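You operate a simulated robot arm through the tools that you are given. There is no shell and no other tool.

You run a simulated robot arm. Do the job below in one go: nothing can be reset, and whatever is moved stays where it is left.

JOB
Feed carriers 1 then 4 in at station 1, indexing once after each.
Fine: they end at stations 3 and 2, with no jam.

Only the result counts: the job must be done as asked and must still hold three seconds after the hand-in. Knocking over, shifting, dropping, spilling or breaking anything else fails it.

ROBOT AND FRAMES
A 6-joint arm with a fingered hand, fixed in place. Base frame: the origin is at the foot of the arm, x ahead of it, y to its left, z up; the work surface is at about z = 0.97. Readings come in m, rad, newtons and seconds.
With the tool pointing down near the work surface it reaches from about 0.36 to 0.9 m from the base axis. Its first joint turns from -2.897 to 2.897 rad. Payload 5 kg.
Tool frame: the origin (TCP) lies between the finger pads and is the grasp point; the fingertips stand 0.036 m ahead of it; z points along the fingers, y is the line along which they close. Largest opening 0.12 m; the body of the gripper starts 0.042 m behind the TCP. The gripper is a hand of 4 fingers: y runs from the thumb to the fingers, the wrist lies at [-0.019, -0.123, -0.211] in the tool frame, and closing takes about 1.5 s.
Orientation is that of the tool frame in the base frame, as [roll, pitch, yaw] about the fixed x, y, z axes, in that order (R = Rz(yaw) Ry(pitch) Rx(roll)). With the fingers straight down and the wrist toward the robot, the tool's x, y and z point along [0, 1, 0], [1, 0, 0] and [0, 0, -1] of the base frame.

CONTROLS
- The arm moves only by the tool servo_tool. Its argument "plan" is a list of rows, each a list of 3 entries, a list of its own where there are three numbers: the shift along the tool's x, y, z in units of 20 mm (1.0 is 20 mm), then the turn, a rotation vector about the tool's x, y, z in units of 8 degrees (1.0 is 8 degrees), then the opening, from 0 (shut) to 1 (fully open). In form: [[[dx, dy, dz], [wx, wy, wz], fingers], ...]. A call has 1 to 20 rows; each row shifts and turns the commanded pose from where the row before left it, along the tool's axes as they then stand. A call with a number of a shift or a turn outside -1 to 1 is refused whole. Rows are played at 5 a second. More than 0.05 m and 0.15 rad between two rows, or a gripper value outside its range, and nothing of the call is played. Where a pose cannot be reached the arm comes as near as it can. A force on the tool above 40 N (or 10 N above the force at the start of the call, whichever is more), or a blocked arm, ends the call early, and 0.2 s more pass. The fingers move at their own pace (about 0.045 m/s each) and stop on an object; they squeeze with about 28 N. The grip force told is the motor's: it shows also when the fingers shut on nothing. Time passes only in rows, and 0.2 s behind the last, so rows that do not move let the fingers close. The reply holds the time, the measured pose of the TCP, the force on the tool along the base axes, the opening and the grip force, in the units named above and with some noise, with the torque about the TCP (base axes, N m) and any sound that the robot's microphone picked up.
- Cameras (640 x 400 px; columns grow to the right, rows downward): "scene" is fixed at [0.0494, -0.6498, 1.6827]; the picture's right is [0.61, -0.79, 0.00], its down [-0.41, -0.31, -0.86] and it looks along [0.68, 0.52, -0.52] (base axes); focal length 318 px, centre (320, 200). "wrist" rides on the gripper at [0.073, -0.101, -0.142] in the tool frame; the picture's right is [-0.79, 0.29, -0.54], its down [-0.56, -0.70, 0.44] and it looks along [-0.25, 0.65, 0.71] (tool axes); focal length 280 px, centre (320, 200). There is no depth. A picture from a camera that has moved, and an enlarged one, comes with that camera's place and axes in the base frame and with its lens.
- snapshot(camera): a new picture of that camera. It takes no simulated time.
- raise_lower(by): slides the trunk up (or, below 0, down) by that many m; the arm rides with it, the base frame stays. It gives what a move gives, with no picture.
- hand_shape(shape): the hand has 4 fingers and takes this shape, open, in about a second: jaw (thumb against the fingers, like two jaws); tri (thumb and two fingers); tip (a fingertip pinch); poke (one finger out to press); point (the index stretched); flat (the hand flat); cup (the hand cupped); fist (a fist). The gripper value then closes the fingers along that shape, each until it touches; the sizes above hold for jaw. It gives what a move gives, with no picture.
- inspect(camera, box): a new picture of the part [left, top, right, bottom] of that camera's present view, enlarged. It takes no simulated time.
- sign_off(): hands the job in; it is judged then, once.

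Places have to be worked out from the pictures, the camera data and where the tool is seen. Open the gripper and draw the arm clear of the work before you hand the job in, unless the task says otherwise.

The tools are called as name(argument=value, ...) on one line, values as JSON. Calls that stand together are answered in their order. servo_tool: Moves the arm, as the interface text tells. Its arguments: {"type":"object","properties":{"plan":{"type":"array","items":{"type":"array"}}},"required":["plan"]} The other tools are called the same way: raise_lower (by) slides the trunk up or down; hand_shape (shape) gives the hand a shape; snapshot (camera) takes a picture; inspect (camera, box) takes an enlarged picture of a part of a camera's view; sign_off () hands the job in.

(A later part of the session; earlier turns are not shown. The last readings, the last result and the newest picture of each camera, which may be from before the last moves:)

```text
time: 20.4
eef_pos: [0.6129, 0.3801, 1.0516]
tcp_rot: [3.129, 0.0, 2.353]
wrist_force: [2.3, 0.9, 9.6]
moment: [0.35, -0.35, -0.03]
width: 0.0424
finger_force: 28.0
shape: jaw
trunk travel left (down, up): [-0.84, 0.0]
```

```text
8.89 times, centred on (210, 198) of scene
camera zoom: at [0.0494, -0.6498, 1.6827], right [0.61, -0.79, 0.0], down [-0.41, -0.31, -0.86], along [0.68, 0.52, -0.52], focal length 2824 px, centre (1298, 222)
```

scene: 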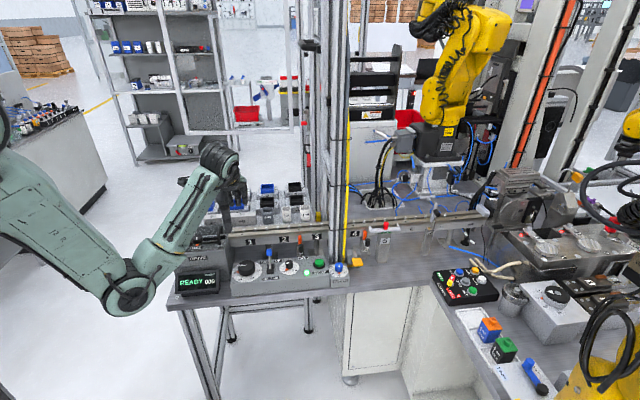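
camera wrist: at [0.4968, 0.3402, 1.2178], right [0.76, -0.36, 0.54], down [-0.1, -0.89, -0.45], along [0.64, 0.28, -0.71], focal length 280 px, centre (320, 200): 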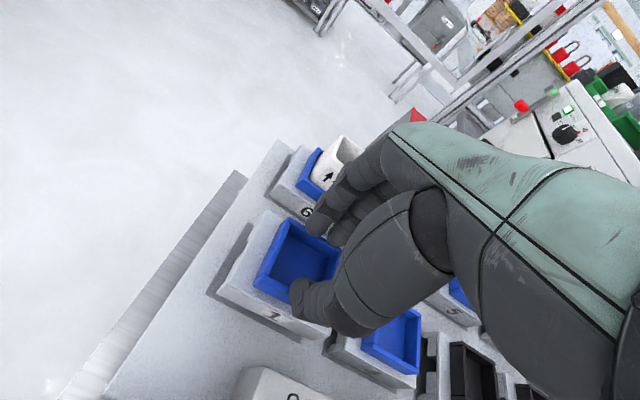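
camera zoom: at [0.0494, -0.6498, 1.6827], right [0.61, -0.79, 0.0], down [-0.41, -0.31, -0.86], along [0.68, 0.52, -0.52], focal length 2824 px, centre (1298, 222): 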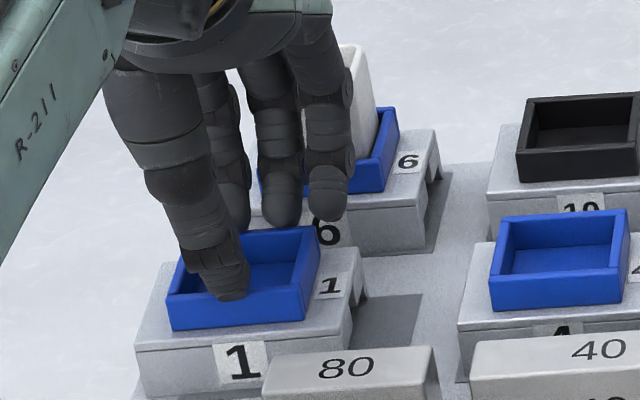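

Contact: the z-force went from −3 to +9.6 N, so the carrier is back on the tray. I'll open to about 84 mm and look before going lower around the base.

servo_tool(plan=[[[0, 0, -0.1], [0, 0, 0], 0.3], [[0, 0, 0], [0, 0, 0], 0.5], [[0, 0, 0], [0, 0, 0], 0.6], [[0, 0, 0], [0, 0, 0], 0.7], [[0, 0, 0], [0, 0, 0], 0.7], [[0, 0, 0], [0, 0, 0], 0.7], [[0, 0, 0], [0, 0, 0], 0.7]])

inspect(camera="scene", box=[180, 175, 240, 220])

inspect(camera="wrist", box=[190, 130, 370, 360])

```text
time: 22.0
eef_pos: [0.6117, 0.3803, 1.0492]
tcp_rot: [3.137, -0.001, 2.353]
wrist_force: [0.0, -0.2, 0.3]
moment: [0.02, -0.03, -0.01]
width: 0.0836
finger_force: 0.1
shape: jaw
trunk travel left (down, up): [-0.84, 0.0]
```

```text
8.89 times, centred on (210, 198) of scene
camera zoom: at [0.0494, -0.6498, 1.6827], right [0.61, -0.79, 0.0], down [-0.41, -0.31, -0.86], along [0.68, 0.52, -0.52], focal length 2824 px, centre (1298, 222)
```

zoom: 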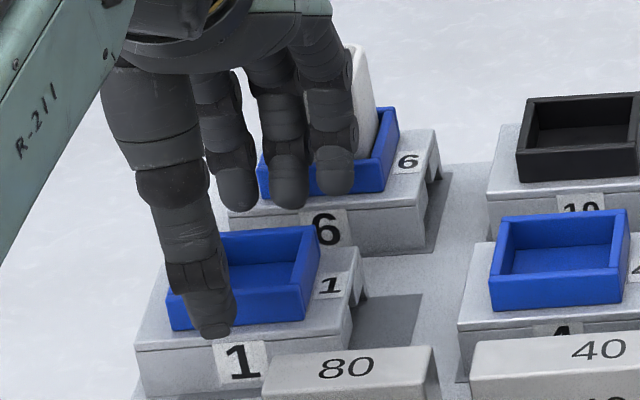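

```text
1.74 times, centred on (280, 245) of wrist
camera zoom: at [0.4893, 0.3597, 1.1922], right [0.76, -0.36, 0.54], down [-0.1, -0.89, -0.45], along [0.64, 0.28, -0.71], focal length 488 px, centre (390, 122)
```

zoom: 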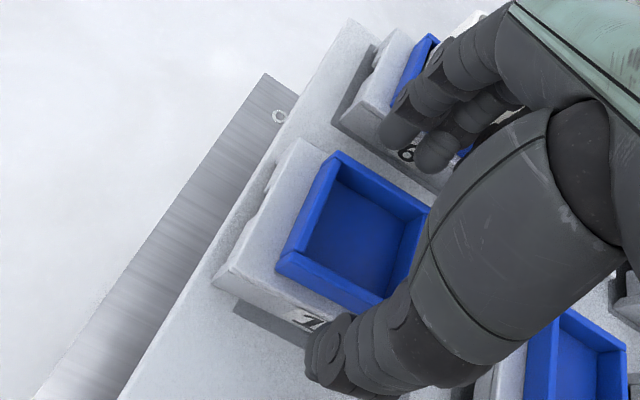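

The thumb is now clear of the front of the base and the fingers are in the gap behind it. I'll go down in small steps while watching the force.

servo_tool(plan=[[[0, 0, 0.25], [0, 0, 0], 0.7], [[0, 0, 0.25], [0, 0, 0], 0.7], [[0, 0, 0.25], [0, 0, 0], 0.7], [[0, 0, 0], [0, 0, 0], 0.7]])

inspect(camera="scene", box=[180, 175, 240, 220])

inspect(camera="wrist", box=[190, 130, 370, 360])

```text
time: 23.0
eef_pos: [0.6135, 0.3804, 1.034]
tcp_rot: [3.137, 0.001, 2.354]
wrist_force: [0.0, 0.0, -0.1]
moment: [-0.02, -0.02, 0.0]
width: 0.0835
finger_force: 0.0
shape: jaw
trunk travel left (down, up): [-0.84, 0.0]
```

```text
8.89 times, centred on (210, 198) of scene
camera zoom: at [0.0494, -0.6498, 1.6827], right [0.61, -0.79, 0.0], down [-0.41, -0.31, -0.86], along [0.68, 0.52, -0.52], focal length 2824 px, centre (1298, 222)
```

zoom: 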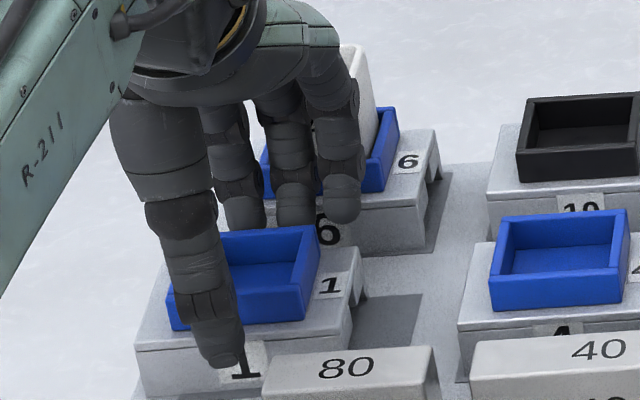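

```text
1.74 times, centred on (280, 245) of wrist
camera zoom: at [0.4897, 0.3593, 1.1771], right [0.76, -0.36, 0.54], down [-0.1, -0.89, -0.45], along [0.64, 0.28, -0.71], focal length 488 px, centre (390, 122)
```

zoom: 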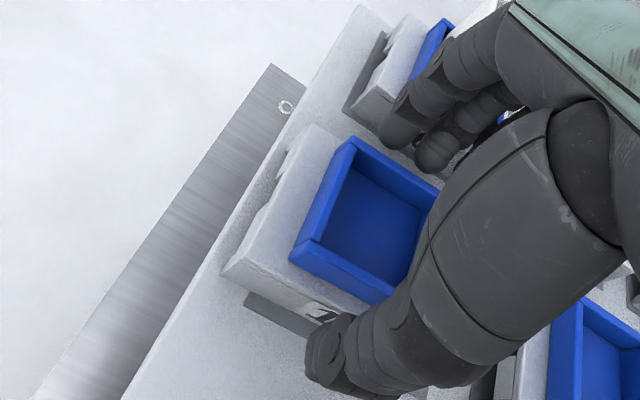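

servo_tool(plan=[[[0, 0, 0.25], [0, 0, 0], 0.7], [[0, 0, 0.25], [0, 0, 0], 0.7], [[0, 0, 0], [0, 0, 0], 0.7]])

inspect(camera="scene", box=[180, 175, 240, 220])

inspect(camera="wrist", box=[190, 130, 370, 360])

```text
time: 23.8
eef_pos: [0.6129, 0.3804, 1.025]
tcp_rot: [3.135, 0.002, 2.353]
wrist_force: [0.7, 0.5, -0.2]
moment: [0.0, -0.02, 0.01]
width: 0.0834
finger_force: 0.1
shape: jaw
trunk travel left (down, up): [-0.84, 0.0]
```

```text
8.89 times, centred on (210, 198) of scene
camera zoom: at [0.0494, -0.6498, 1.6827], right [0.61, -0.79, 0.0], down [-0.41, -0.31, -0.86], along [0.68, 0.52, -0.52], focal length 2824 px, centre (1298, 222)
```

zoom: 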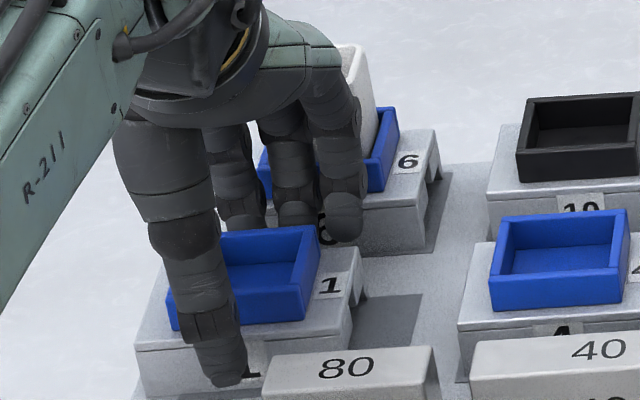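

```text
1.74 times, centred on (280, 245) of wrist
camera zoom: at [0.4893, 0.36, 1.1671], right [0.76, -0.36, 0.54], down [-0.1, -0.89, -0.45], along [0.64, 0.28, -0.71], focal length 488 px, centre (390, 122)
```

zoom: 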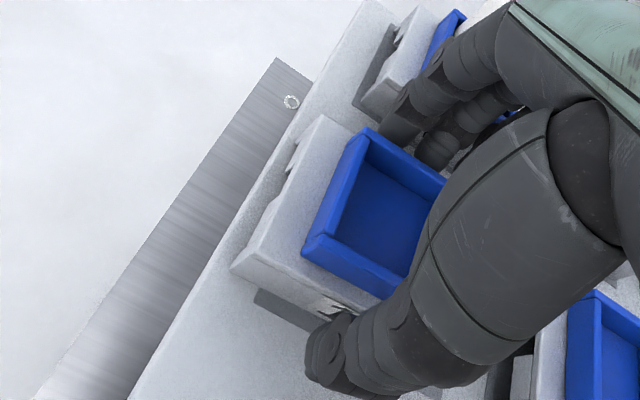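

The fingertips now sit about 16 mm below the base's top edge, front and back, with no contact. Closing on the base.

servo_tool(plan=[[[0, 0, 0], [0, 0, 0], 0.6], [[0, 0, 0], [0, 0, 0], 0.5], [[0, 0, 0], [0, 0, 0], 0.4], [[0, 0, 0], [0, 0, 0], 0.2], [[0, 0, 0], [0, 0, 0], 0], [[0, 0, 0], [0, 0, 0], 0], [[0, 0, 0], [0, 0, 0], 0]])

inspect(camera="scene", box=[180, 175, 240, 220])

```text
time: 25.4
eef_pos: [0.6123, 0.38, 1.0249]
tcp_rot: [3.135, -0.001, 2.353]
wrist_force: [0.4, -0.2, -0.3]
moment: [0.01, -0.04, 0.04]
width: 0.0638
finger_force: 27.8
shape: jaw
trunk travel left (down, up): [-0.84, 0.0]
```

```text
8.89 times, centred on (210, 198) of scene
camera zoom: at [0.0494, -0.6498, 1.6827], right [0.61, -0.79, 0.0], down [-0.41, -0.31, -0.86], along [0.68, 0.52, -0.52], focal length 2824 px, centre (1298, 222)
```

zoom: 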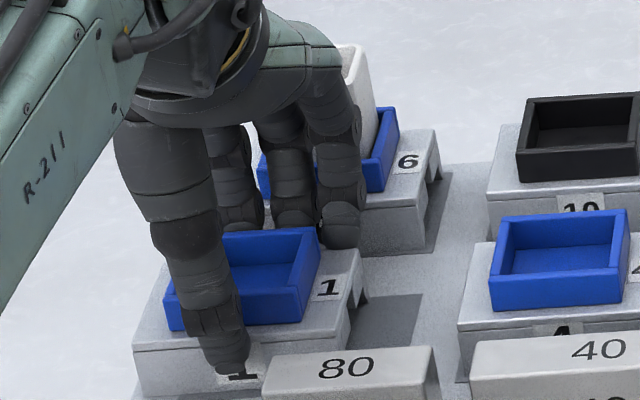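

The base is held firmly at 64 mm. Lifting it clear.

servo_tool(plan=[[[0, 0, -0.25], [0, 0, 0], 0], [[0, 0, -0.5], [0, 0, 0], 0], [[0, 0, -0.75], [0, 0, 0], 0], [[0, 0, -1], [0, 0, 0], 0], [[0, 0, -1], [0, 0, 0], 0], [[0, 0, -1], [0, 0, 0], 0], [[0, 0, 0], [0, 0, 0], 0]])

inspect(camera="scene", box=[170, 140, 260, 220])

inspect(camera="wrist", box=[190, 130, 370, 360])

```text
time: 27.0
eef_pos: [0.6118, 0.3796, 1.1161]
tcp_rot: [3.138, 0.0, 2.353]
wrist_force: [-0.6, 0.6, -2.5]
moment: [0.01, 0.02, 0.0]
width: 0.0638
finger_force: 28.6
shape: jaw
trunk travel left (down, up): [-0.84, 0.0]
```

```text
5.00 times, centred on (215, 180) of scene
camera zoom: at [0.0494, -0.6498, 1.6827], right [0.61, -0.79, 0.0], down [-0.41, -0.31, -0.86], along [0.68, 0.52, -0.52], focal length 1589 px, centre (845, 300)
```

zoom: 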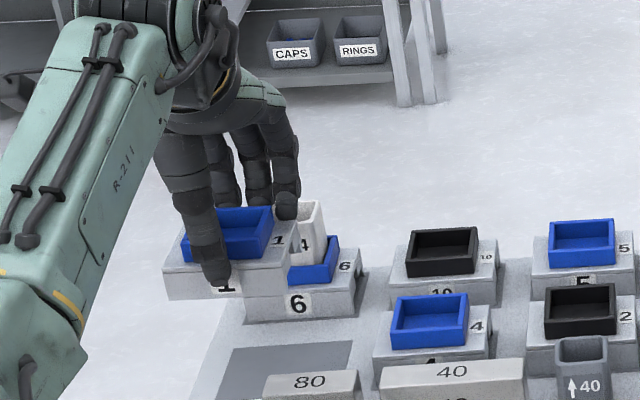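

```text
1.74 times, centred on (280, 245) of wrist
camera zoom: at [0.4885, 0.3593, 1.2573], right [0.76, -0.36, 0.54], down [-0.1, -0.89, -0.45], along [0.64, 0.28, -0.71], focal length 488 px, centre (390, 122)
```

zoom: 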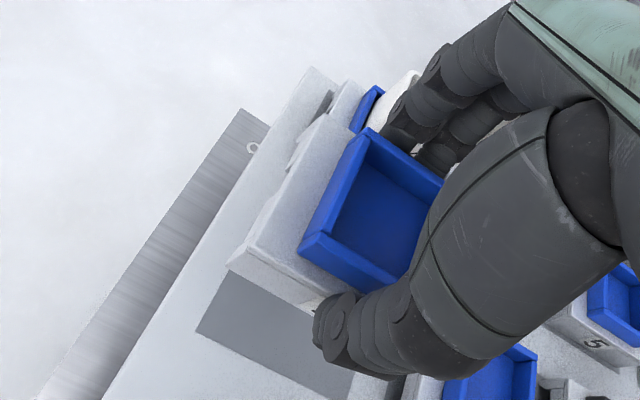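

The base grip is solid at 64 mm and stable. I'll raise it a bit and turn it about 56° so the scene camera can see the end face with the tunnel.

servo_tool(plan=[[[0, 0, -1], [0, 0, 0], 0], [[0, 0, -1], [0, 0, 1], 0], [[0, 0, -1], [0, 0, 1], 0], [[0, 0, -1], [0, 0, 1], 0], [[0, 0, 0], [0, 0, 1], 0], [[0, 0, 0], [0, 0, 1], 0], [[0, 0, 0], [0, 0, 1], 0], [[0, 0, 0], [0, 0, 1], 0], [[0, 0, 0], [0, 0, 0], 0]])

inspect(camera="scene", box=[170, 120, 260, 200])

snapshot(camera="scene")

```text
time: 29.0
eef_pos: [0.6126, 0.3799, 1.1944]
tcp_rot: [3.14, -0.005, 1.373]
wrist_force: [0.1, 0.5, -2.8]
moment: [0.03, 0.03, 0.02]
width: 0.064
finger_force: 28.2
shape: jaw
trunk travel left (down, up): [-0.84, 0.0]
```

```text
5.00 times, centred on (215, 160) of scene
camera zoom: at [0.0494, -0.6498, 1.6827], right [0.61, -0.79, 0.0], down [-0.41, -0.31, -0.86], along [0.68, 0.52, -0.52], focal length 1589 px, centre (845, 400)
```

zoom: 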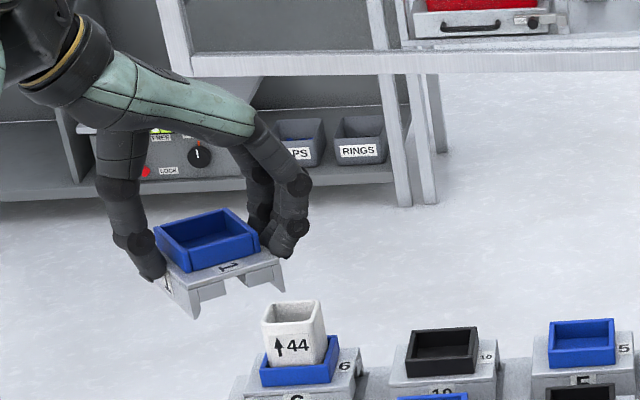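

```text
taken
```

scene: 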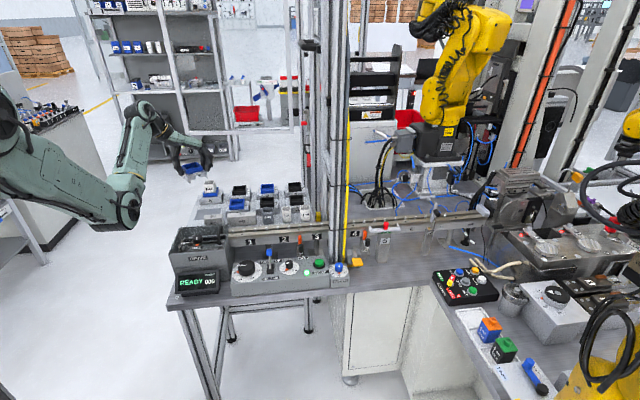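

inspect(camera="scene", box=[175, 155, 215, 190])

snapshot(camera="wrist")

```text
11.43 times, centred on (195, 172) of scene
camera zoom: at [0.0494, -0.6498, 1.6827], right [0.61, -0.79, 0.0], down [-0.41, -0.31, -0.86], along [0.68, 0.52, -0.52], focal length 3632 px, centre (1749, 514)
```

zoom: 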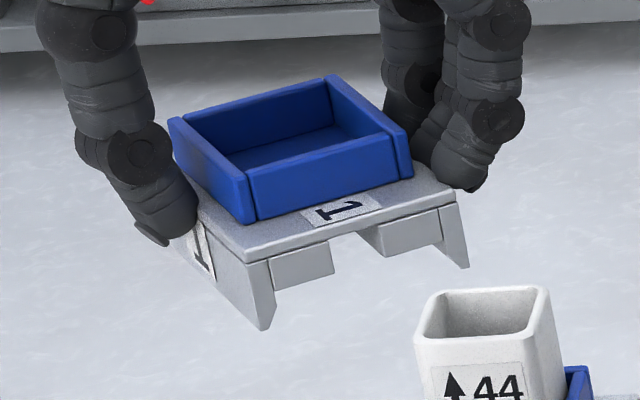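

```text
taken
camera wrist: at [0.5264, 0.4697, 1.3373], right [0.13, -0.83, 0.54], down [-0.8, -0.41, -0.45], along [0.59, -0.37, -0.71], focal length 280 px, centre (320, 200)
```

wrist: 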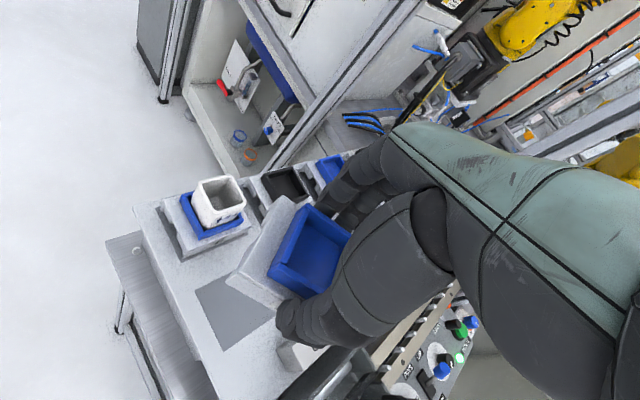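

The underside has outer skirts, two runner blocks that ride on the rails, and a central channel for the pins. I'll tilt the carrier toward the scene camera to see how the pins engage.

servo_tool(plan=[[[0, 0, -1], [0, 0, 0], 0], [[0, 0, 0], [0, -1, 0], 0], [[0, 0, 0], [0, -1, 0], 0], [[0, 0, 0], [0, -1, 0], 0], [[0, 0, 0], [0, -1, 0], 0], [[0, 0, 0], [0, -1, 0], 0], [[0, 0, 0], [0, -1, 0], 0], [[0, 0, 0], [0, 0, 0], 0]])

inspect(camera="scene", box=[175, 145, 225, 190])

```text
time: 30.8
eef_pos: [0.6122, 0.3786, 1.215]
tcp_rot: [3.136, 0.835, 1.373]
wrist_force: [-0.4, -0.4, -2.5]
moment: [0.07, -0.03, -0.01]
width: 0.0639
finger_force: 27.9
shape: jaw
trunk travel left (down, up): [-0.84, 0.0]
```

```text
8.89 times, centred on (200, 168) of scene
camera zoom: at [0.0494, -0.6498, 1.6827], right [0.61, -0.79, 0.0], down [-0.41, -0.31, -0.86], along [0.68, 0.52, -0.52], focal length 2824 px, centre (1387, 489)
```

zoom: 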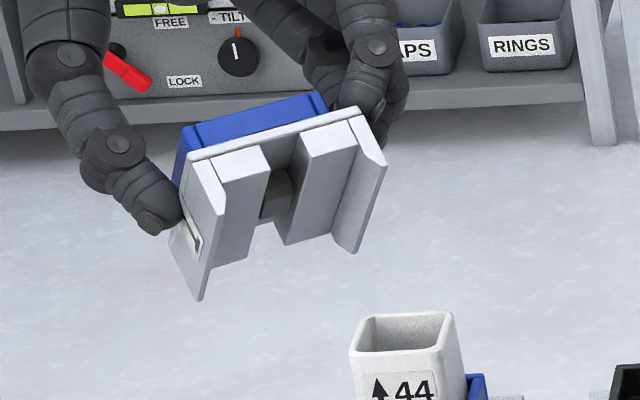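

The dark boss at the middle of the channel fits between two neighbouring pins, which matches station 1's centre lying midway between pins 2 and 3. I'll undo the tilt and the turn.

servo_tool(plan=[[[0, 0, 0], [0, 1, 0], 0], [[0, 0, 0], [0, 1, 0], 0], [[0, 0, 0], [0, 1, 0], 0], [[0, 0, 0], [0, 1, 0], 0], [[0, 0, 0], [0, 1, 0], 0], [[0, 0, 0], [0, 1, 0], 0], [[0, 0, 0], [0, 0, -1], 0], [[0, 0, 0], [0, 0, -1], 0], [[0, 0, 0], [0, 0, -1], 0], [[0, 0, 0], [0, 0, -1], 0], [[0, 0, 0], [0, 0, -1], 0], [[0, 0, 0], [0, 0, -1], 0], [[0, 0, 0], [0, 0, -1], 0], [[0, 0, 0], [0, 0, 0], 0]])

inspect(camera="scene", box=[170, 130, 260, 200])

```text
time: 33.8
eef_pos: [0.6124, 0.3784, 1.215]
tcp_rot: [3.135, -0.002, 2.356]
wrist_force: [-0.2, 0.2, -2.4]
moment: [0.0, -0.03, 0.02]
width: 0.0637
finger_force: 27.8
shape: jaw
trunk travel left (down, up): [-0.84, 0.0]
```

```text
5.71 times, centred on (215, 165) of scene
camera zoom: at [0.0494, -0.6498, 1.6827], right [0.61, -0.79, 0.0], down [-0.41, -0.31, -0.86], along [0.68, 0.52, -0.52], focal length 1816 px, centre (920, 400)
```

zoom: 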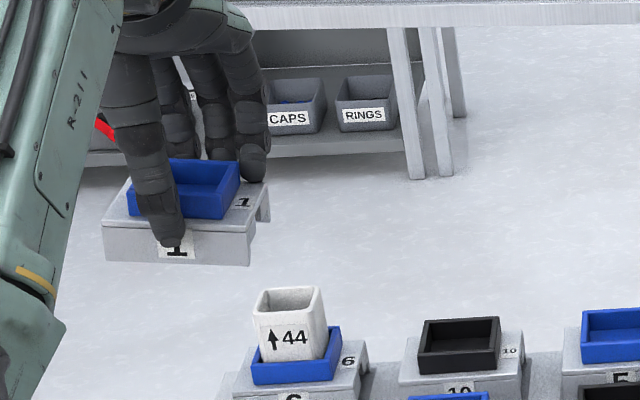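

I'll zoom in to measure where the carrier sits relative to the TCP.

inspect(camera="scene", box=[180, 145, 220, 180])

inspect(camera="wrist", box=[220, 150, 340, 310])

```text
11.43 times, centred on (200, 162) of scene
camera zoom: at [0.0494, -0.6498, 1.6827], right [0.61, -0.79, 0.0], down [-0.41, -0.31, -0.86], along [0.68, 0.52, -0.52], focal length 3632 px, centre (1691, 629)
```

zoom: 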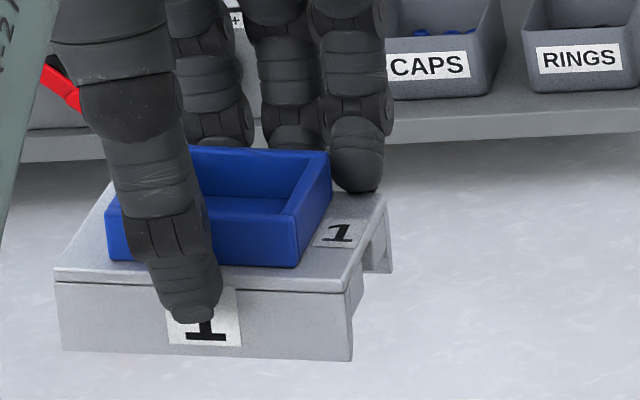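

```text
2.50 times, centred on (280, 230) of wrist
camera zoom: at [0.4884, 0.3592, 1.3574], right [0.76, -0.36, 0.54], down [-0.1, -0.89, -0.45], along [0.64, 0.28, -0.71], focal length 701 px, centre (420, 125)
```

zoom: 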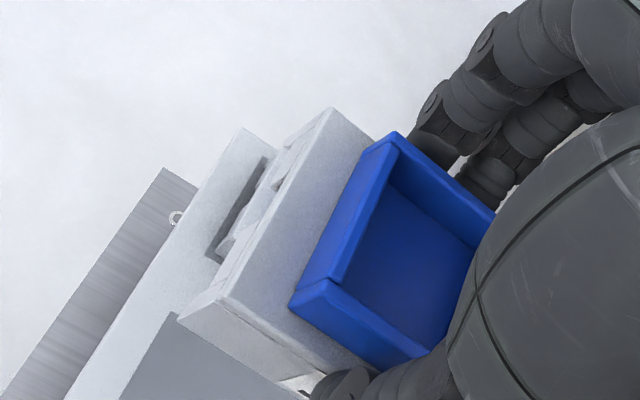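

The carrier has tipped a few degrees about the pinch axis and will level when it lands. Once level, its centre lies within about 1 mm of the TCP along the line. I'll carry it over station 1, staying well above everything.

servo_tool(plan=[[[-0.99, -0.93, 0], [0, 0, 0], 0], [[-0.99, -0.93, 0], [0, 0, 0], 0], [[-0.99, -0.93, 0], [0, 0, 0], 0], [[-0.99, -0.93, 0], [0, 0, 0], 0], [[-0.99, -0.93, 0], [0, 0, 0], 0], [[-0.99, -0.93, 0.3], [0, 0, 0], 0], [[-0.99, -0.93, 0.3], [0, 0, 0], 0], [[-0.99, -0.93, 0.5], [0, 0, 0], 0], [[-0.99, -0.93, 0.5], [0, 0, 0], 0], [[-0.99, -0.93, 0.5], [0, 0, 0], 0], [[0, 0, 1], [0, 0, 0], 0], [[0, 0, 1], [0, 0, 0], 0], [[0, 0, 0], [0, 0, 0], 0]])

snapshot(camera="wrist")

inspect(camera="scene", box=[200, 170, 320, 260])

snapshot(camera="scene")

```text
time: 36.6
eef_pos: [0.6214, 0.1072, 1.1321]
tcp_rot: [3.136, 0.001, 2.354]
wrist_force: [-0.3, 0.1, -3.0]
moment: [-0.03, 0.02, 0.0]
width: 0.0639
finger_force: 27.8
shape: jaw
trunk travel left (down, up): [-0.84, 0.0]
```

```text
taken
camera wrist: at [0.4972, 0.0861, 1.2739], right [0.76, -0.36, 0.54], down [-0.1, -0.89, -0.45], along [0.64, 0.28, -0.71], focal length 280 px, centre (320, 200)
```

wrist: 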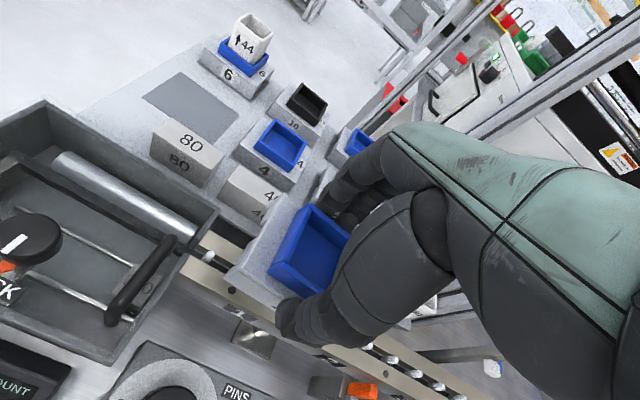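

```text
4.44 times, centred on (260, 215) of scene
camera zoom: at [0.0494, -0.6498, 1.6827], right [0.61, -0.79, 0.0], down [-0.41, -0.31, -0.86], along [0.68, 0.52, -0.52], focal length 1412 px, centre (587, 133)
```

zoom: 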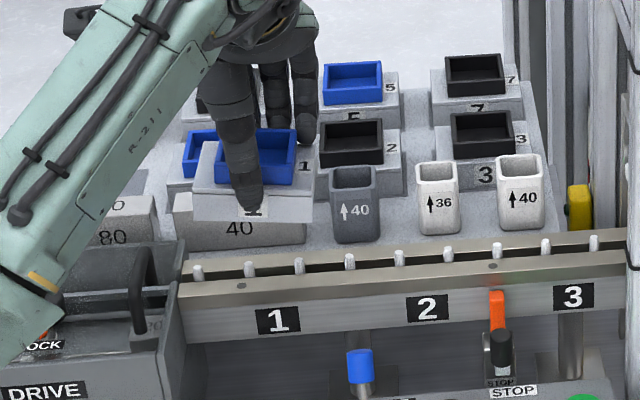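

```text
taken
```

scene: 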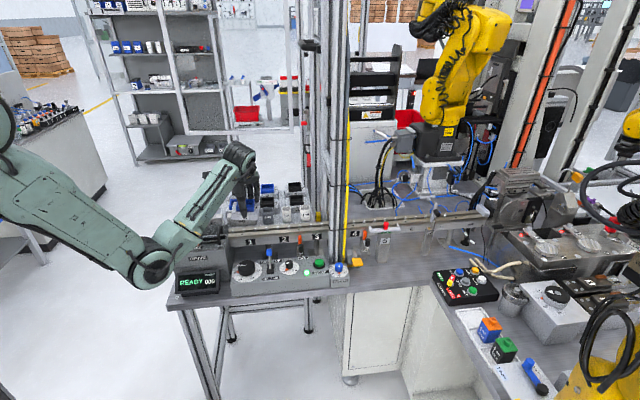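

inspect(camera="wrist", box=[170, 190, 350, 340])

inspect(camera="scene", box=[225, 195, 285, 240])

```text
2.67 times, centred on (260, 265) of wrist
camera zoom: at [0.4972, 0.0861, 1.2739], right [0.76, -0.36, 0.54], down [-0.1, -0.89, -0.45], along [0.64, 0.28, -0.71], focal length 748 px, centre (480, 27)
```

zoom: 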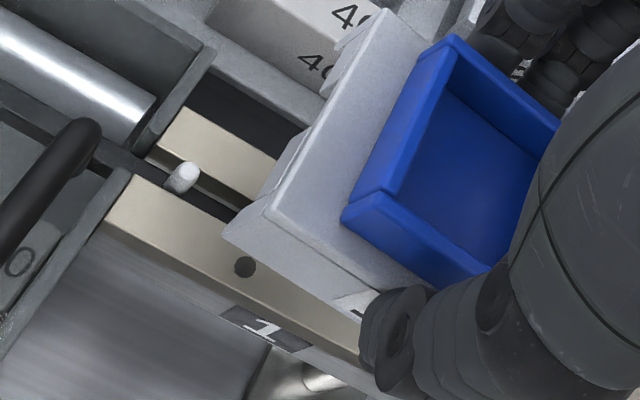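

```text
8.89 times, centred on (255, 218) of scene
camera zoom: at [0.0494, -0.6498, 1.6827], right [0.61, -0.79, 0.0], down [-0.41, -0.31, -0.86], along [0.68, 0.52, -0.52], focal length 2824 px, centre (898, 44)
```

zoom: 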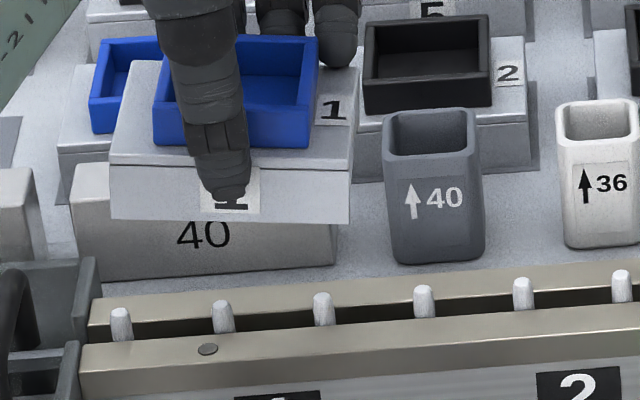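

Both cameras agree: pins at e2≈0.516 and station 1's centre at e1≈0.363. The carrier centre matches the TCP at (0.3636, 0.515), so I need only about 1 mm of correction before lowering toward the rails.

servo_tool(plan=[[[0, 0.06, 0.8], [0, 0, 0], 0], [[0, 0, 0.8], [0, 0, 0], 0], [[0, 0, 0.8], [0, 0, 0], 0], [[0, 0, 0.5], [0, 0, 0], 0], [[0, 0, 0], [0, 0, 0], 0]])

inspect(camera="wrist", box=[170, 190, 350, 340])

inspect(camera="scene", box=[225, 205, 285, 250])

snapshot(camera="scene")

```text
time: 37.8
eef_pos: [0.6205, 0.1096, 1.0729]
tcp_rot: [3.137, 0.0, 2.353]
wrist_force: [-0.7, -0.1, -2.5]
moment: [-0.02, 0.02, 0.03]
width: 0.0633
finger_force: 28.4
shape: jaw
trunk travel left (down, up): [-0.84, 0.0]
```

```text
2.67 times, centred on (260, 265) of wrist
camera zoom: at [0.4973, 0.0883, 1.2152], right [0.76, -0.36, 0.54], down [-0.1, -0.89, -0.45], along [0.64, 0.28, -0.71], focal length 748 px, centre (480, 27)
```

zoom: 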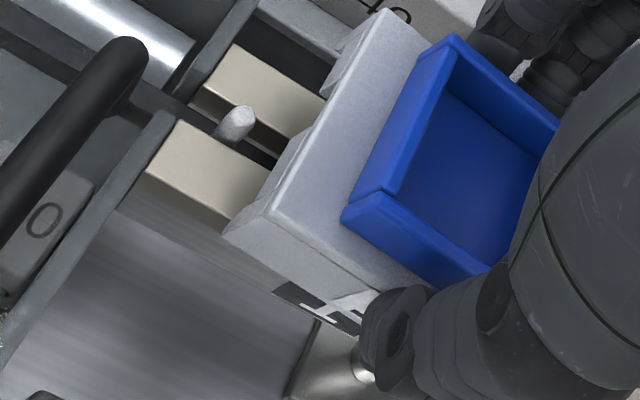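

```text
8.89 times, centred on (255, 228) of scene
camera zoom: at [0.0494, -0.6498, 1.6827], right [0.61, -0.79, 0.0], down [-0.41, -0.31, -0.86], along [0.68, 0.52, -0.52], focal length 2824 px, centre (898, -44)
```

zoom: 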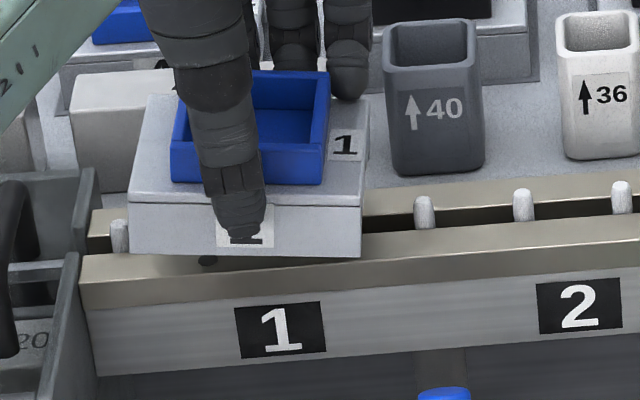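

```text
taken
```

scene: 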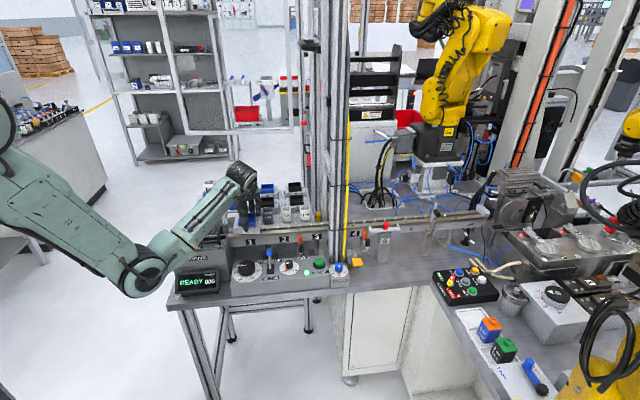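

The carrier is aligned about 15 mm above the rails. I'm nudging 1.5 mm downstream and lowering in small steps.

servo_tool(plan=[[[-0.08, 0, 0.2], [0, 0, 0], 0], [[0, 0, 0.2], [0, 0, 0], 0], [[0, 0, 0.2], [0, 0, 0], 0], [[0, 0, 0], [0, 0, 0], 0]])

inspect(camera="wrist", box=[170, 190, 350, 340])

inspect(camera="scene", box=[225, 205, 285, 250])

```text
time: 38.8
eef_pos: [0.6217, 0.1071, 1.0606]
tcp_rot: [3.138, 0.0, 2.354]
wrist_force: [-0.2, 0.0, -3.0]
moment: [0.05, -0.05, 0.02]
width: 0.0638
finger_force: 27.8
shape: jaw
trunk travel left (down, up): [-0.84, 0.0]
```

```text
2.67 times, centred on (260, 265) of wrist
camera zoom: at [0.4984, 0.0873, 1.2037], right [0.76, -0.36, 0.54], down [-0.1, -0.89, -0.45], along [0.64, 0.28, -0.71], focal length 748 px, centre (480, 27)
```

zoom: 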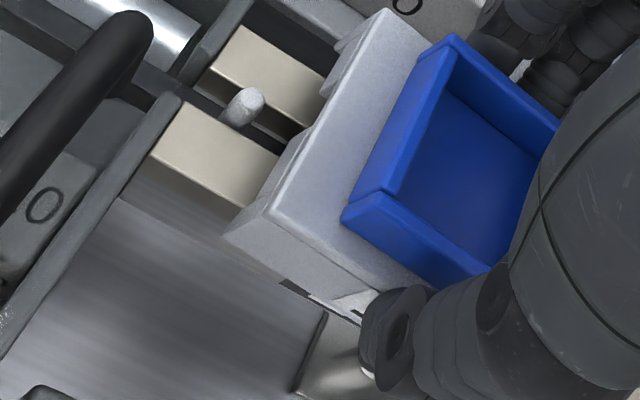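

```text
8.89 times, centred on (255, 228) of scene
camera zoom: at [0.0494, -0.6498, 1.6827], right [0.61, -0.79, 0.0], down [-0.41, -0.31, -0.86], along [0.68, 0.52, -0.52], focal length 2824 px, centre (898, -44)
```

zoom: 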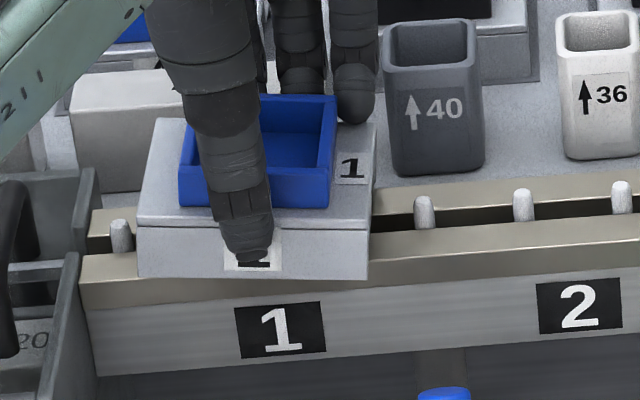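

servo_tool(plan=[[[0, 0, 0.15], [0, 0, 0], 0], [[0, 0, 0.15], [0, 0, 0], 0], [[0, 0, 0], [0, 0, 0], 0]])

inspect(camera="wrist", box=[170, 190, 350, 340])

inspect(camera="scene", box=[225, 205, 285, 250])

```text
time: 39.6
eef_pos: [0.6209, 0.1069, 1.0551]
tcp_rot: [3.136, -0.002, 2.354]
wrist_force: [2.1, 1.0, 0.3]
moment: [0.07, -0.22, 0.07]
width: 0.0637
finger_force: 28.6
shape: jaw
trunk travel left (down, up): [-0.84, 0.0]
```

```text
2.67 times, centred on (260, 265) of wrist
camera zoom: at [0.4985, 0.088, 1.1977], right [0.76, -0.36, 0.54], down [-0.1, -0.89, -0.45], along [0.64, 0.28, -0.71], focal length 748 px, centre (480, 27)
```

zoom: 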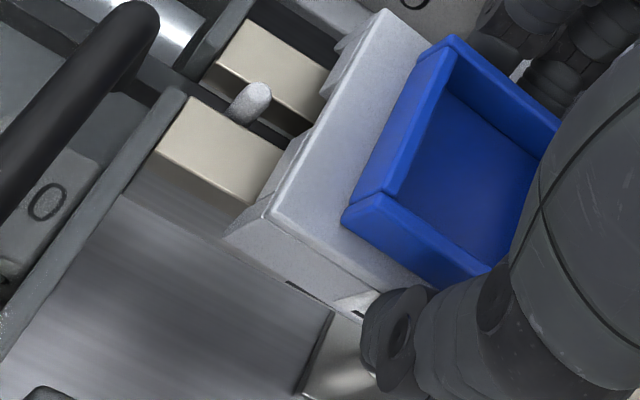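

```text
8.89 times, centred on (255, 228) of scene
camera zoom: at [0.0494, -0.6498, 1.6827], right [0.61, -0.79, 0.0], down [-0.41, -0.31, -0.86], along [0.68, 0.52, -0.52], focal length 2824 px, centre (898, -44)
```

zoom: 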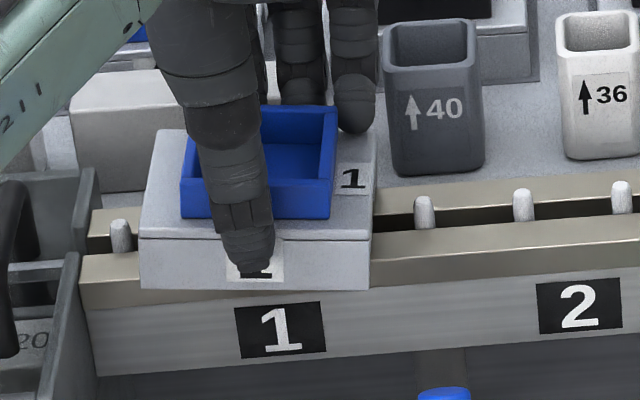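

First contact: the small +e2 force and the moment point to the rear skirt touching the back rail. I'll back off 3 mm, shift 2 mm to the rear and try again.

servo_tool(plan=[[[0, 0, -0.2], [0, 0, 0], 0], [[0, 0.1, 0], [0, 0, 0], 0], [[0, 0, 0.15], [0, 0, 0], 0], [[0, 0, 0.1], [0, 0, 0], 0], [[0, 0, 0], [0, 0, 0], 0]])

inspect(camera="wrist", box=[210, 190, 290, 260])

inspect(camera="scene", box=[225, 205, 285, 250])

```text
time: 40.8
eef_pos: [0.6229, 0.1104, 1.055]
tcp_rot: [3.137, -0.001, 2.353]
wrist_force: [0.0, -0.5, -2.5]
moment: [0.0, 0.03, -0.02]
width: 0.0634
finger_force: 28.1
shape: jaw
trunk travel left (down, up): [-0.84, 0.0]
```

```text
5.71 times, centred on (250, 225) of wrist
camera zoom: at [0.4996, 0.0898, 1.1972], right [0.76, -0.36, 0.54], down [-0.1, -0.89, -0.45], along [0.64, 0.28, -0.71], focal length 1602 px, centre (720, 57)
```

zoom: 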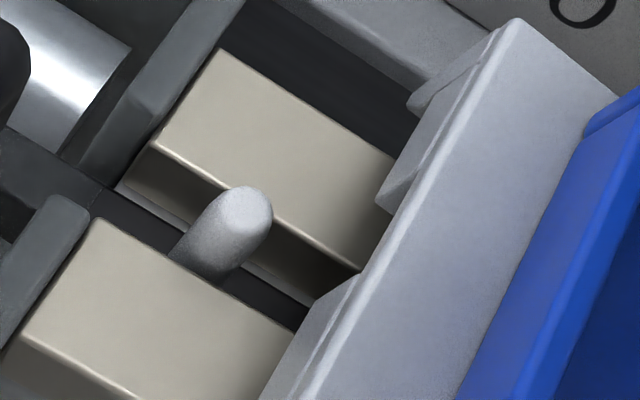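

```text
8.89 times, centred on (255, 228) of scene
camera zoom: at [0.0494, -0.6498, 1.6827], right [0.61, -0.79, 0.0], down [-0.41, -0.31, -0.86], along [0.68, 0.52, -0.52], focal length 2824 px, centre (898, -44)
```

zoom: 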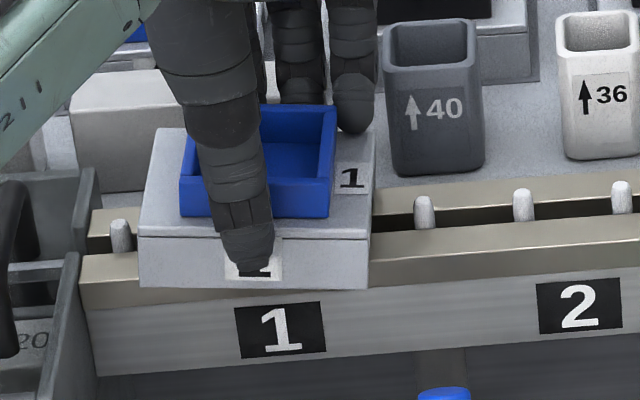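

No contact now at the same height. Lowering further.

servo_tool(plan=[[[0, 0, 0.12], [0, 0, 0], 0], [[0, 0, 0.12], [0, 0, 0], 0], [[0, 0, 0], [0, 0, 0], 0]])

inspect(camera="scene", box=[225, 205, 285, 250])

```text
time: 41.6
eef_pos: [0.6239, 0.1092, 1.0498]
tcp_rot: [3.136, 0.001, 2.353]
wrist_force: [-0.2, 0.0, -3.5]
moment: [-0.01, -0.04, -0.04]
width: 0.0637
finger_force: 27.7
shape: jaw
trunk travel left (down, up): [-0.84, 0.0]
```

```text
8.89 times, centred on (255, 228) of scene
camera zoom: at [0.0494, -0.6498, 1.6827], right [0.61, -0.79, 0.0], down [-0.41, -0.31, -0.86], along [0.68, 0.52, -0.52], focal length 2824 px, centre (898, -44)
```

zoom: 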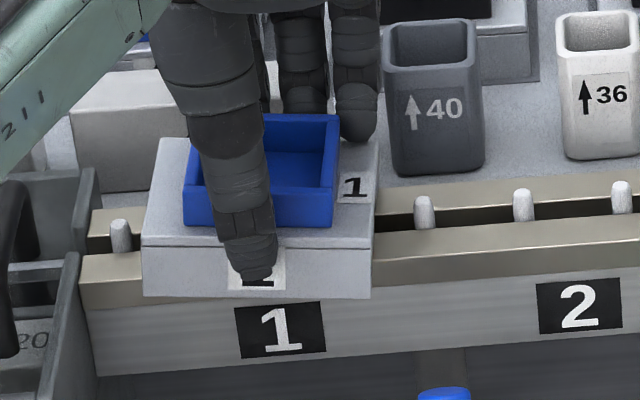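

servo_tool(plan=[[[0, 0, 0.12], [0, 0, 0], 0], [[0, 0, 0.12], [0, 0, 0], 0], [[0, 0, 0], [0, 0, 0], 0]])

inspect(camera="scene", box=[225, 205, 285, 250])

snapshot(camera="scene")

```text
time: 42.4
eef_pos: [0.6229, 0.1096, 1.0468]
tcp_rot: [3.134, 0.001, 2.353]
wrist_force: [0.4, 0.9, 6.7]
moment: [-0.08, -0.54, 0.06]
width: 0.0637
finger_force: 28.1
shape: jaw
trunk travel left (down, up): [-0.84, 0.0]
```

```text
8.89 times, centred on (255, 228) of scene
camera zoom: at [0.0494, -0.6498, 1.6827], right [0.61, -0.79, 0.0], down [-0.41, -0.31, -0.86], along [0.68, 0.52, -0.52], focal length 2824 px, centre (898, -44)
```

zoom: 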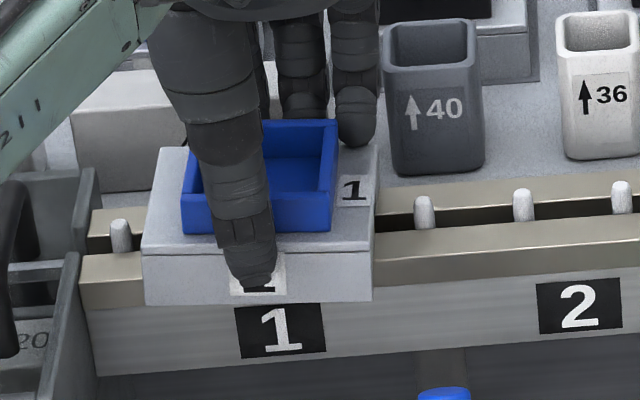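

```text
taken
```

scene: 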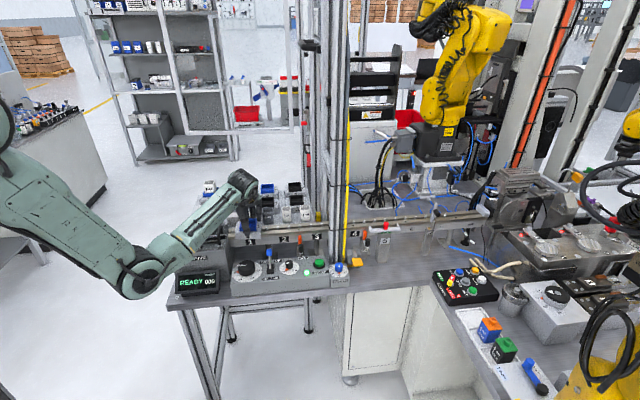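

The right end has landed as expected (carrier tipped slightly, contact at the downstream end). I'll press gently to level it.

servo_tool(plan=[[[0, 0, 0.1], [0, 0, 0], 0], [[0, 0, 0], [0, 0, 0], 0]])

inspect(camera="scene", box=[225, 205, 285, 250])

inspect(camera="wrist", box=[210, 190, 290, 260])

```text
time: 43.0
eef_pos: [0.6221, 0.11, 1.0455]
tcp_rot: [3.131, 0.001, 2.352]
wrist_force: [1.0, 2.2, 16.1]
moment: [-0.06, -0.97, 0.15]
width: 0.0635
finger_force: 28.0
shape: jaw
trunk travel left (down, up): [-0.84, 0.0]
```

```text
8.89 times, centred on (255, 228) of scene
camera zoom: at [0.0494, -0.6498, 1.6827], right [0.61, -0.79, 0.0], down [-0.41, -0.31, -0.86], along [0.68, 0.52, -0.52], focal length 2824 px, centre (898, -44)
```

zoom: 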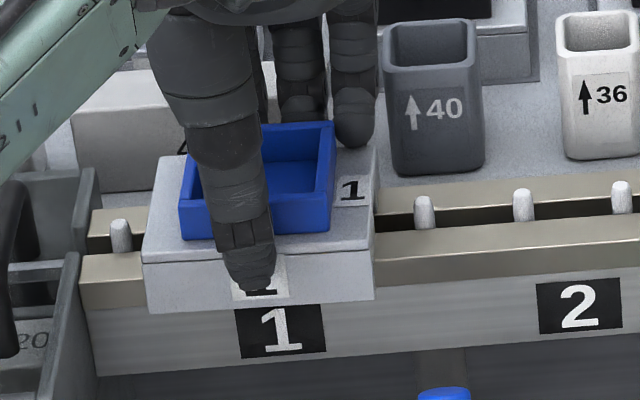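

```text
5.71 times, centred on (250, 225) of wrist
camera zoom: at [0.4987, 0.09, 1.1872], right [0.76, -0.36, 0.55], down [-0.1, -0.89, -0.45], along [0.65, 0.28, -0.71], focal length 1602 px, centre (720, 57)
```

zoom: 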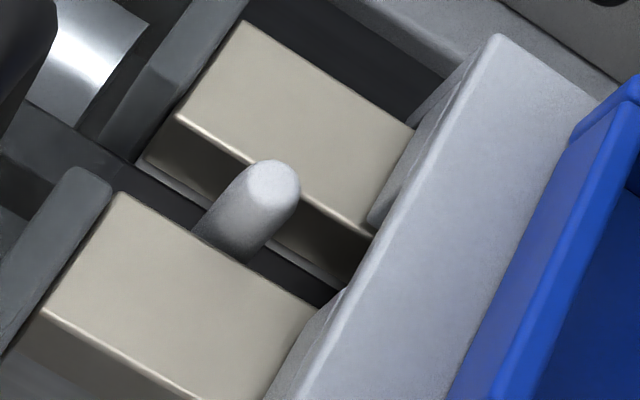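

Its bottom edge is now nearly parallel to the rail. One more small press, then I'll open slowly.

servo_tool(plan=[[[0, 0, 0.05], [0, 0, 0], 0], [[0, 0, 0], [0, 0, 0], 0.5], [[0, 0, 0], [0, 0, 0], 0.56], [[0, 0, 0], [0, 0, 0], 0.62], [[0, 0, 0], [0, 0, 0], 0.66], [[0, 0, 0], [0, 0, 0], 0.7], [[0, 0, 0], [0, 0, 0], 0.7]])

inspect(camera="scene", box=[225, 205, 285, 250])

inspect(camera="wrist", box=[170, 190, 350, 340])

```text
time: 44.6
eef_pos: [0.625, 0.1105, 1.0416]
tcp_rot: [3.139, -0.002, 2.352]
wrist_force: [0.3, -0.2, -0.4]
moment: [-0.01, 0.03, -0.01]
width: 0.0832
finger_force: 0.2
shape: jaw
trunk travel left (down, up): [-0.84, 0.0]
```

```text
8.89 times, centred on (255, 228) of scene
camera zoom: at [0.0494, -0.6498, 1.6827], right [0.61, -0.79, 0.0], down [-0.41, -0.31, -0.86], along [0.68, 0.52, -0.52], focal length 2824 px, centre (898, -44)
```

zoom: 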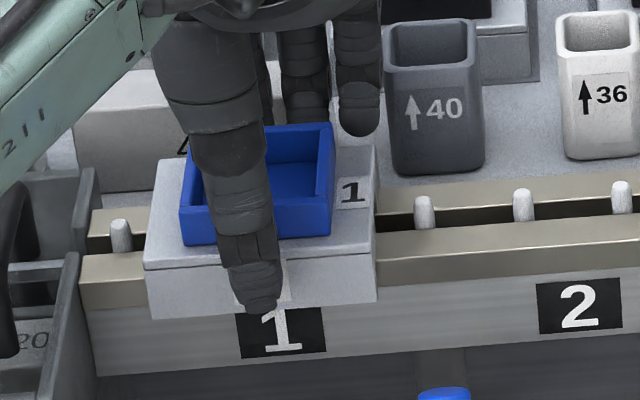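

```text
2.67 times, centred on (260, 265) of wrist
camera zoom: at [0.5004, 0.0895, 1.1843], right [0.76, -0.36, 0.54], down [-0.1, -0.89, -0.45], along [0.64, 0.28, -0.71], focal length 748 px, centre (480, 27)
```

zoom: 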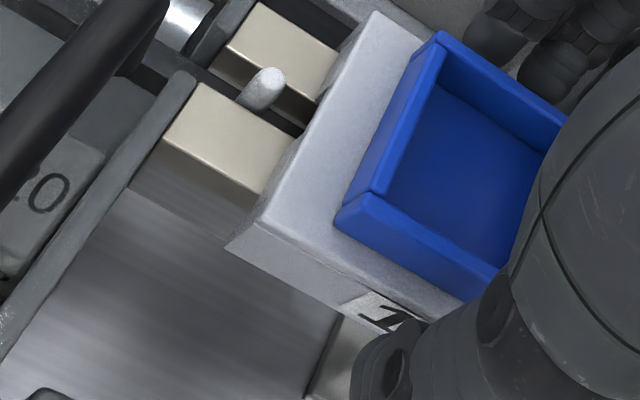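

Carrier 1 rests level on the rails. I'll raise the hand straight up and then look.

servo_tool(plan=[[[0, 0, -0.3], [0, 0, 0], 0.7], [[0, 0, -0.7], [0, 0, 0], 0.7], [[0, 0, -1], [0, 0, 0], 0.7], [[0, 0, -1], [0, 0, 0], 0.7], [[0, 0, -1], [0, 0, 0], 0.7], [[0, 0, -1], [0, 0, 0], 0.7], [[0, 0, -1], [0, 0, 0], 0.7], [[0, 0, 0], [0, 0, 0], 0.7]])

inspect(camera="scene", box=[215, 195, 315, 260])

inspect(camera="wrist", box=[170, 170, 350, 340])

inspect(camera="scene", box=[165, 220, 355, 300])

```text
time: 46.4
eef_pos: [0.6233, 0.1112, 1.1619]
tcp_rot: [3.135, 0.001, 2.352]
wrist_force: [-0.4, 1.1, -0.5]
moment: [-0.01, 0.0, 0.04]
width: 0.0836
finger_force: 0.0
shape: jaw
trunk travel left (down, up): [-0.84, 0.0]
```

```text
6.15 times, centred on (265, 228) of scene
camera zoom: at [0.0494, -0.6498, 1.6827], right [0.61, -0.79, 0.0], down [-0.41, -0.31, -0.86], along [0.68, 0.52, -0.52], focal length 1955 px, centre (658, 31)
```

zoom: 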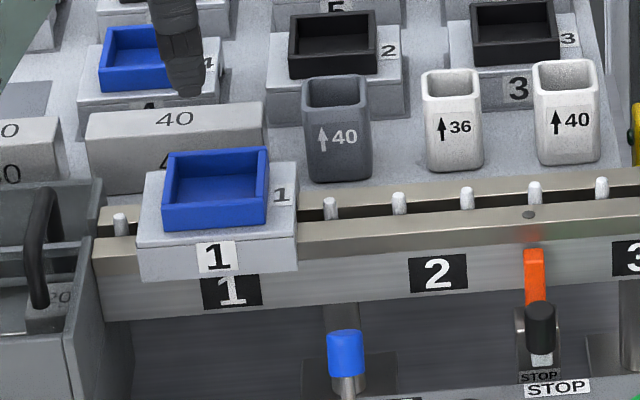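

```text
2.35 times, centred on (260, 255) of wrist
camera zoom: at [0.4997, 0.09, 1.3041], right [0.76, -0.36, 0.54], down [-0.1, -0.89, -0.45], along [0.64, 0.28, -0.71], focal length 660 px, centre (461, 71)
```

zoom: 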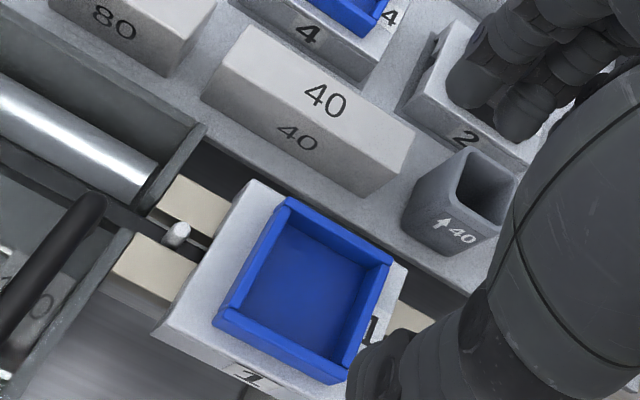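

```text
3.37 times, centred on (260, 260) of scene
camera zoom: at [0.0494, -0.6498, 1.6827], right [0.61, -0.79, 0.0], down [-0.41, -0.31, -0.86], along [0.68, 0.52, -0.52], focal length 1070 px, centre (522, -2)
```

zoom: 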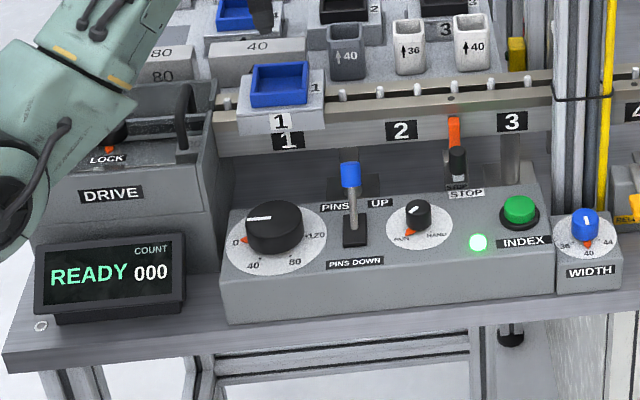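

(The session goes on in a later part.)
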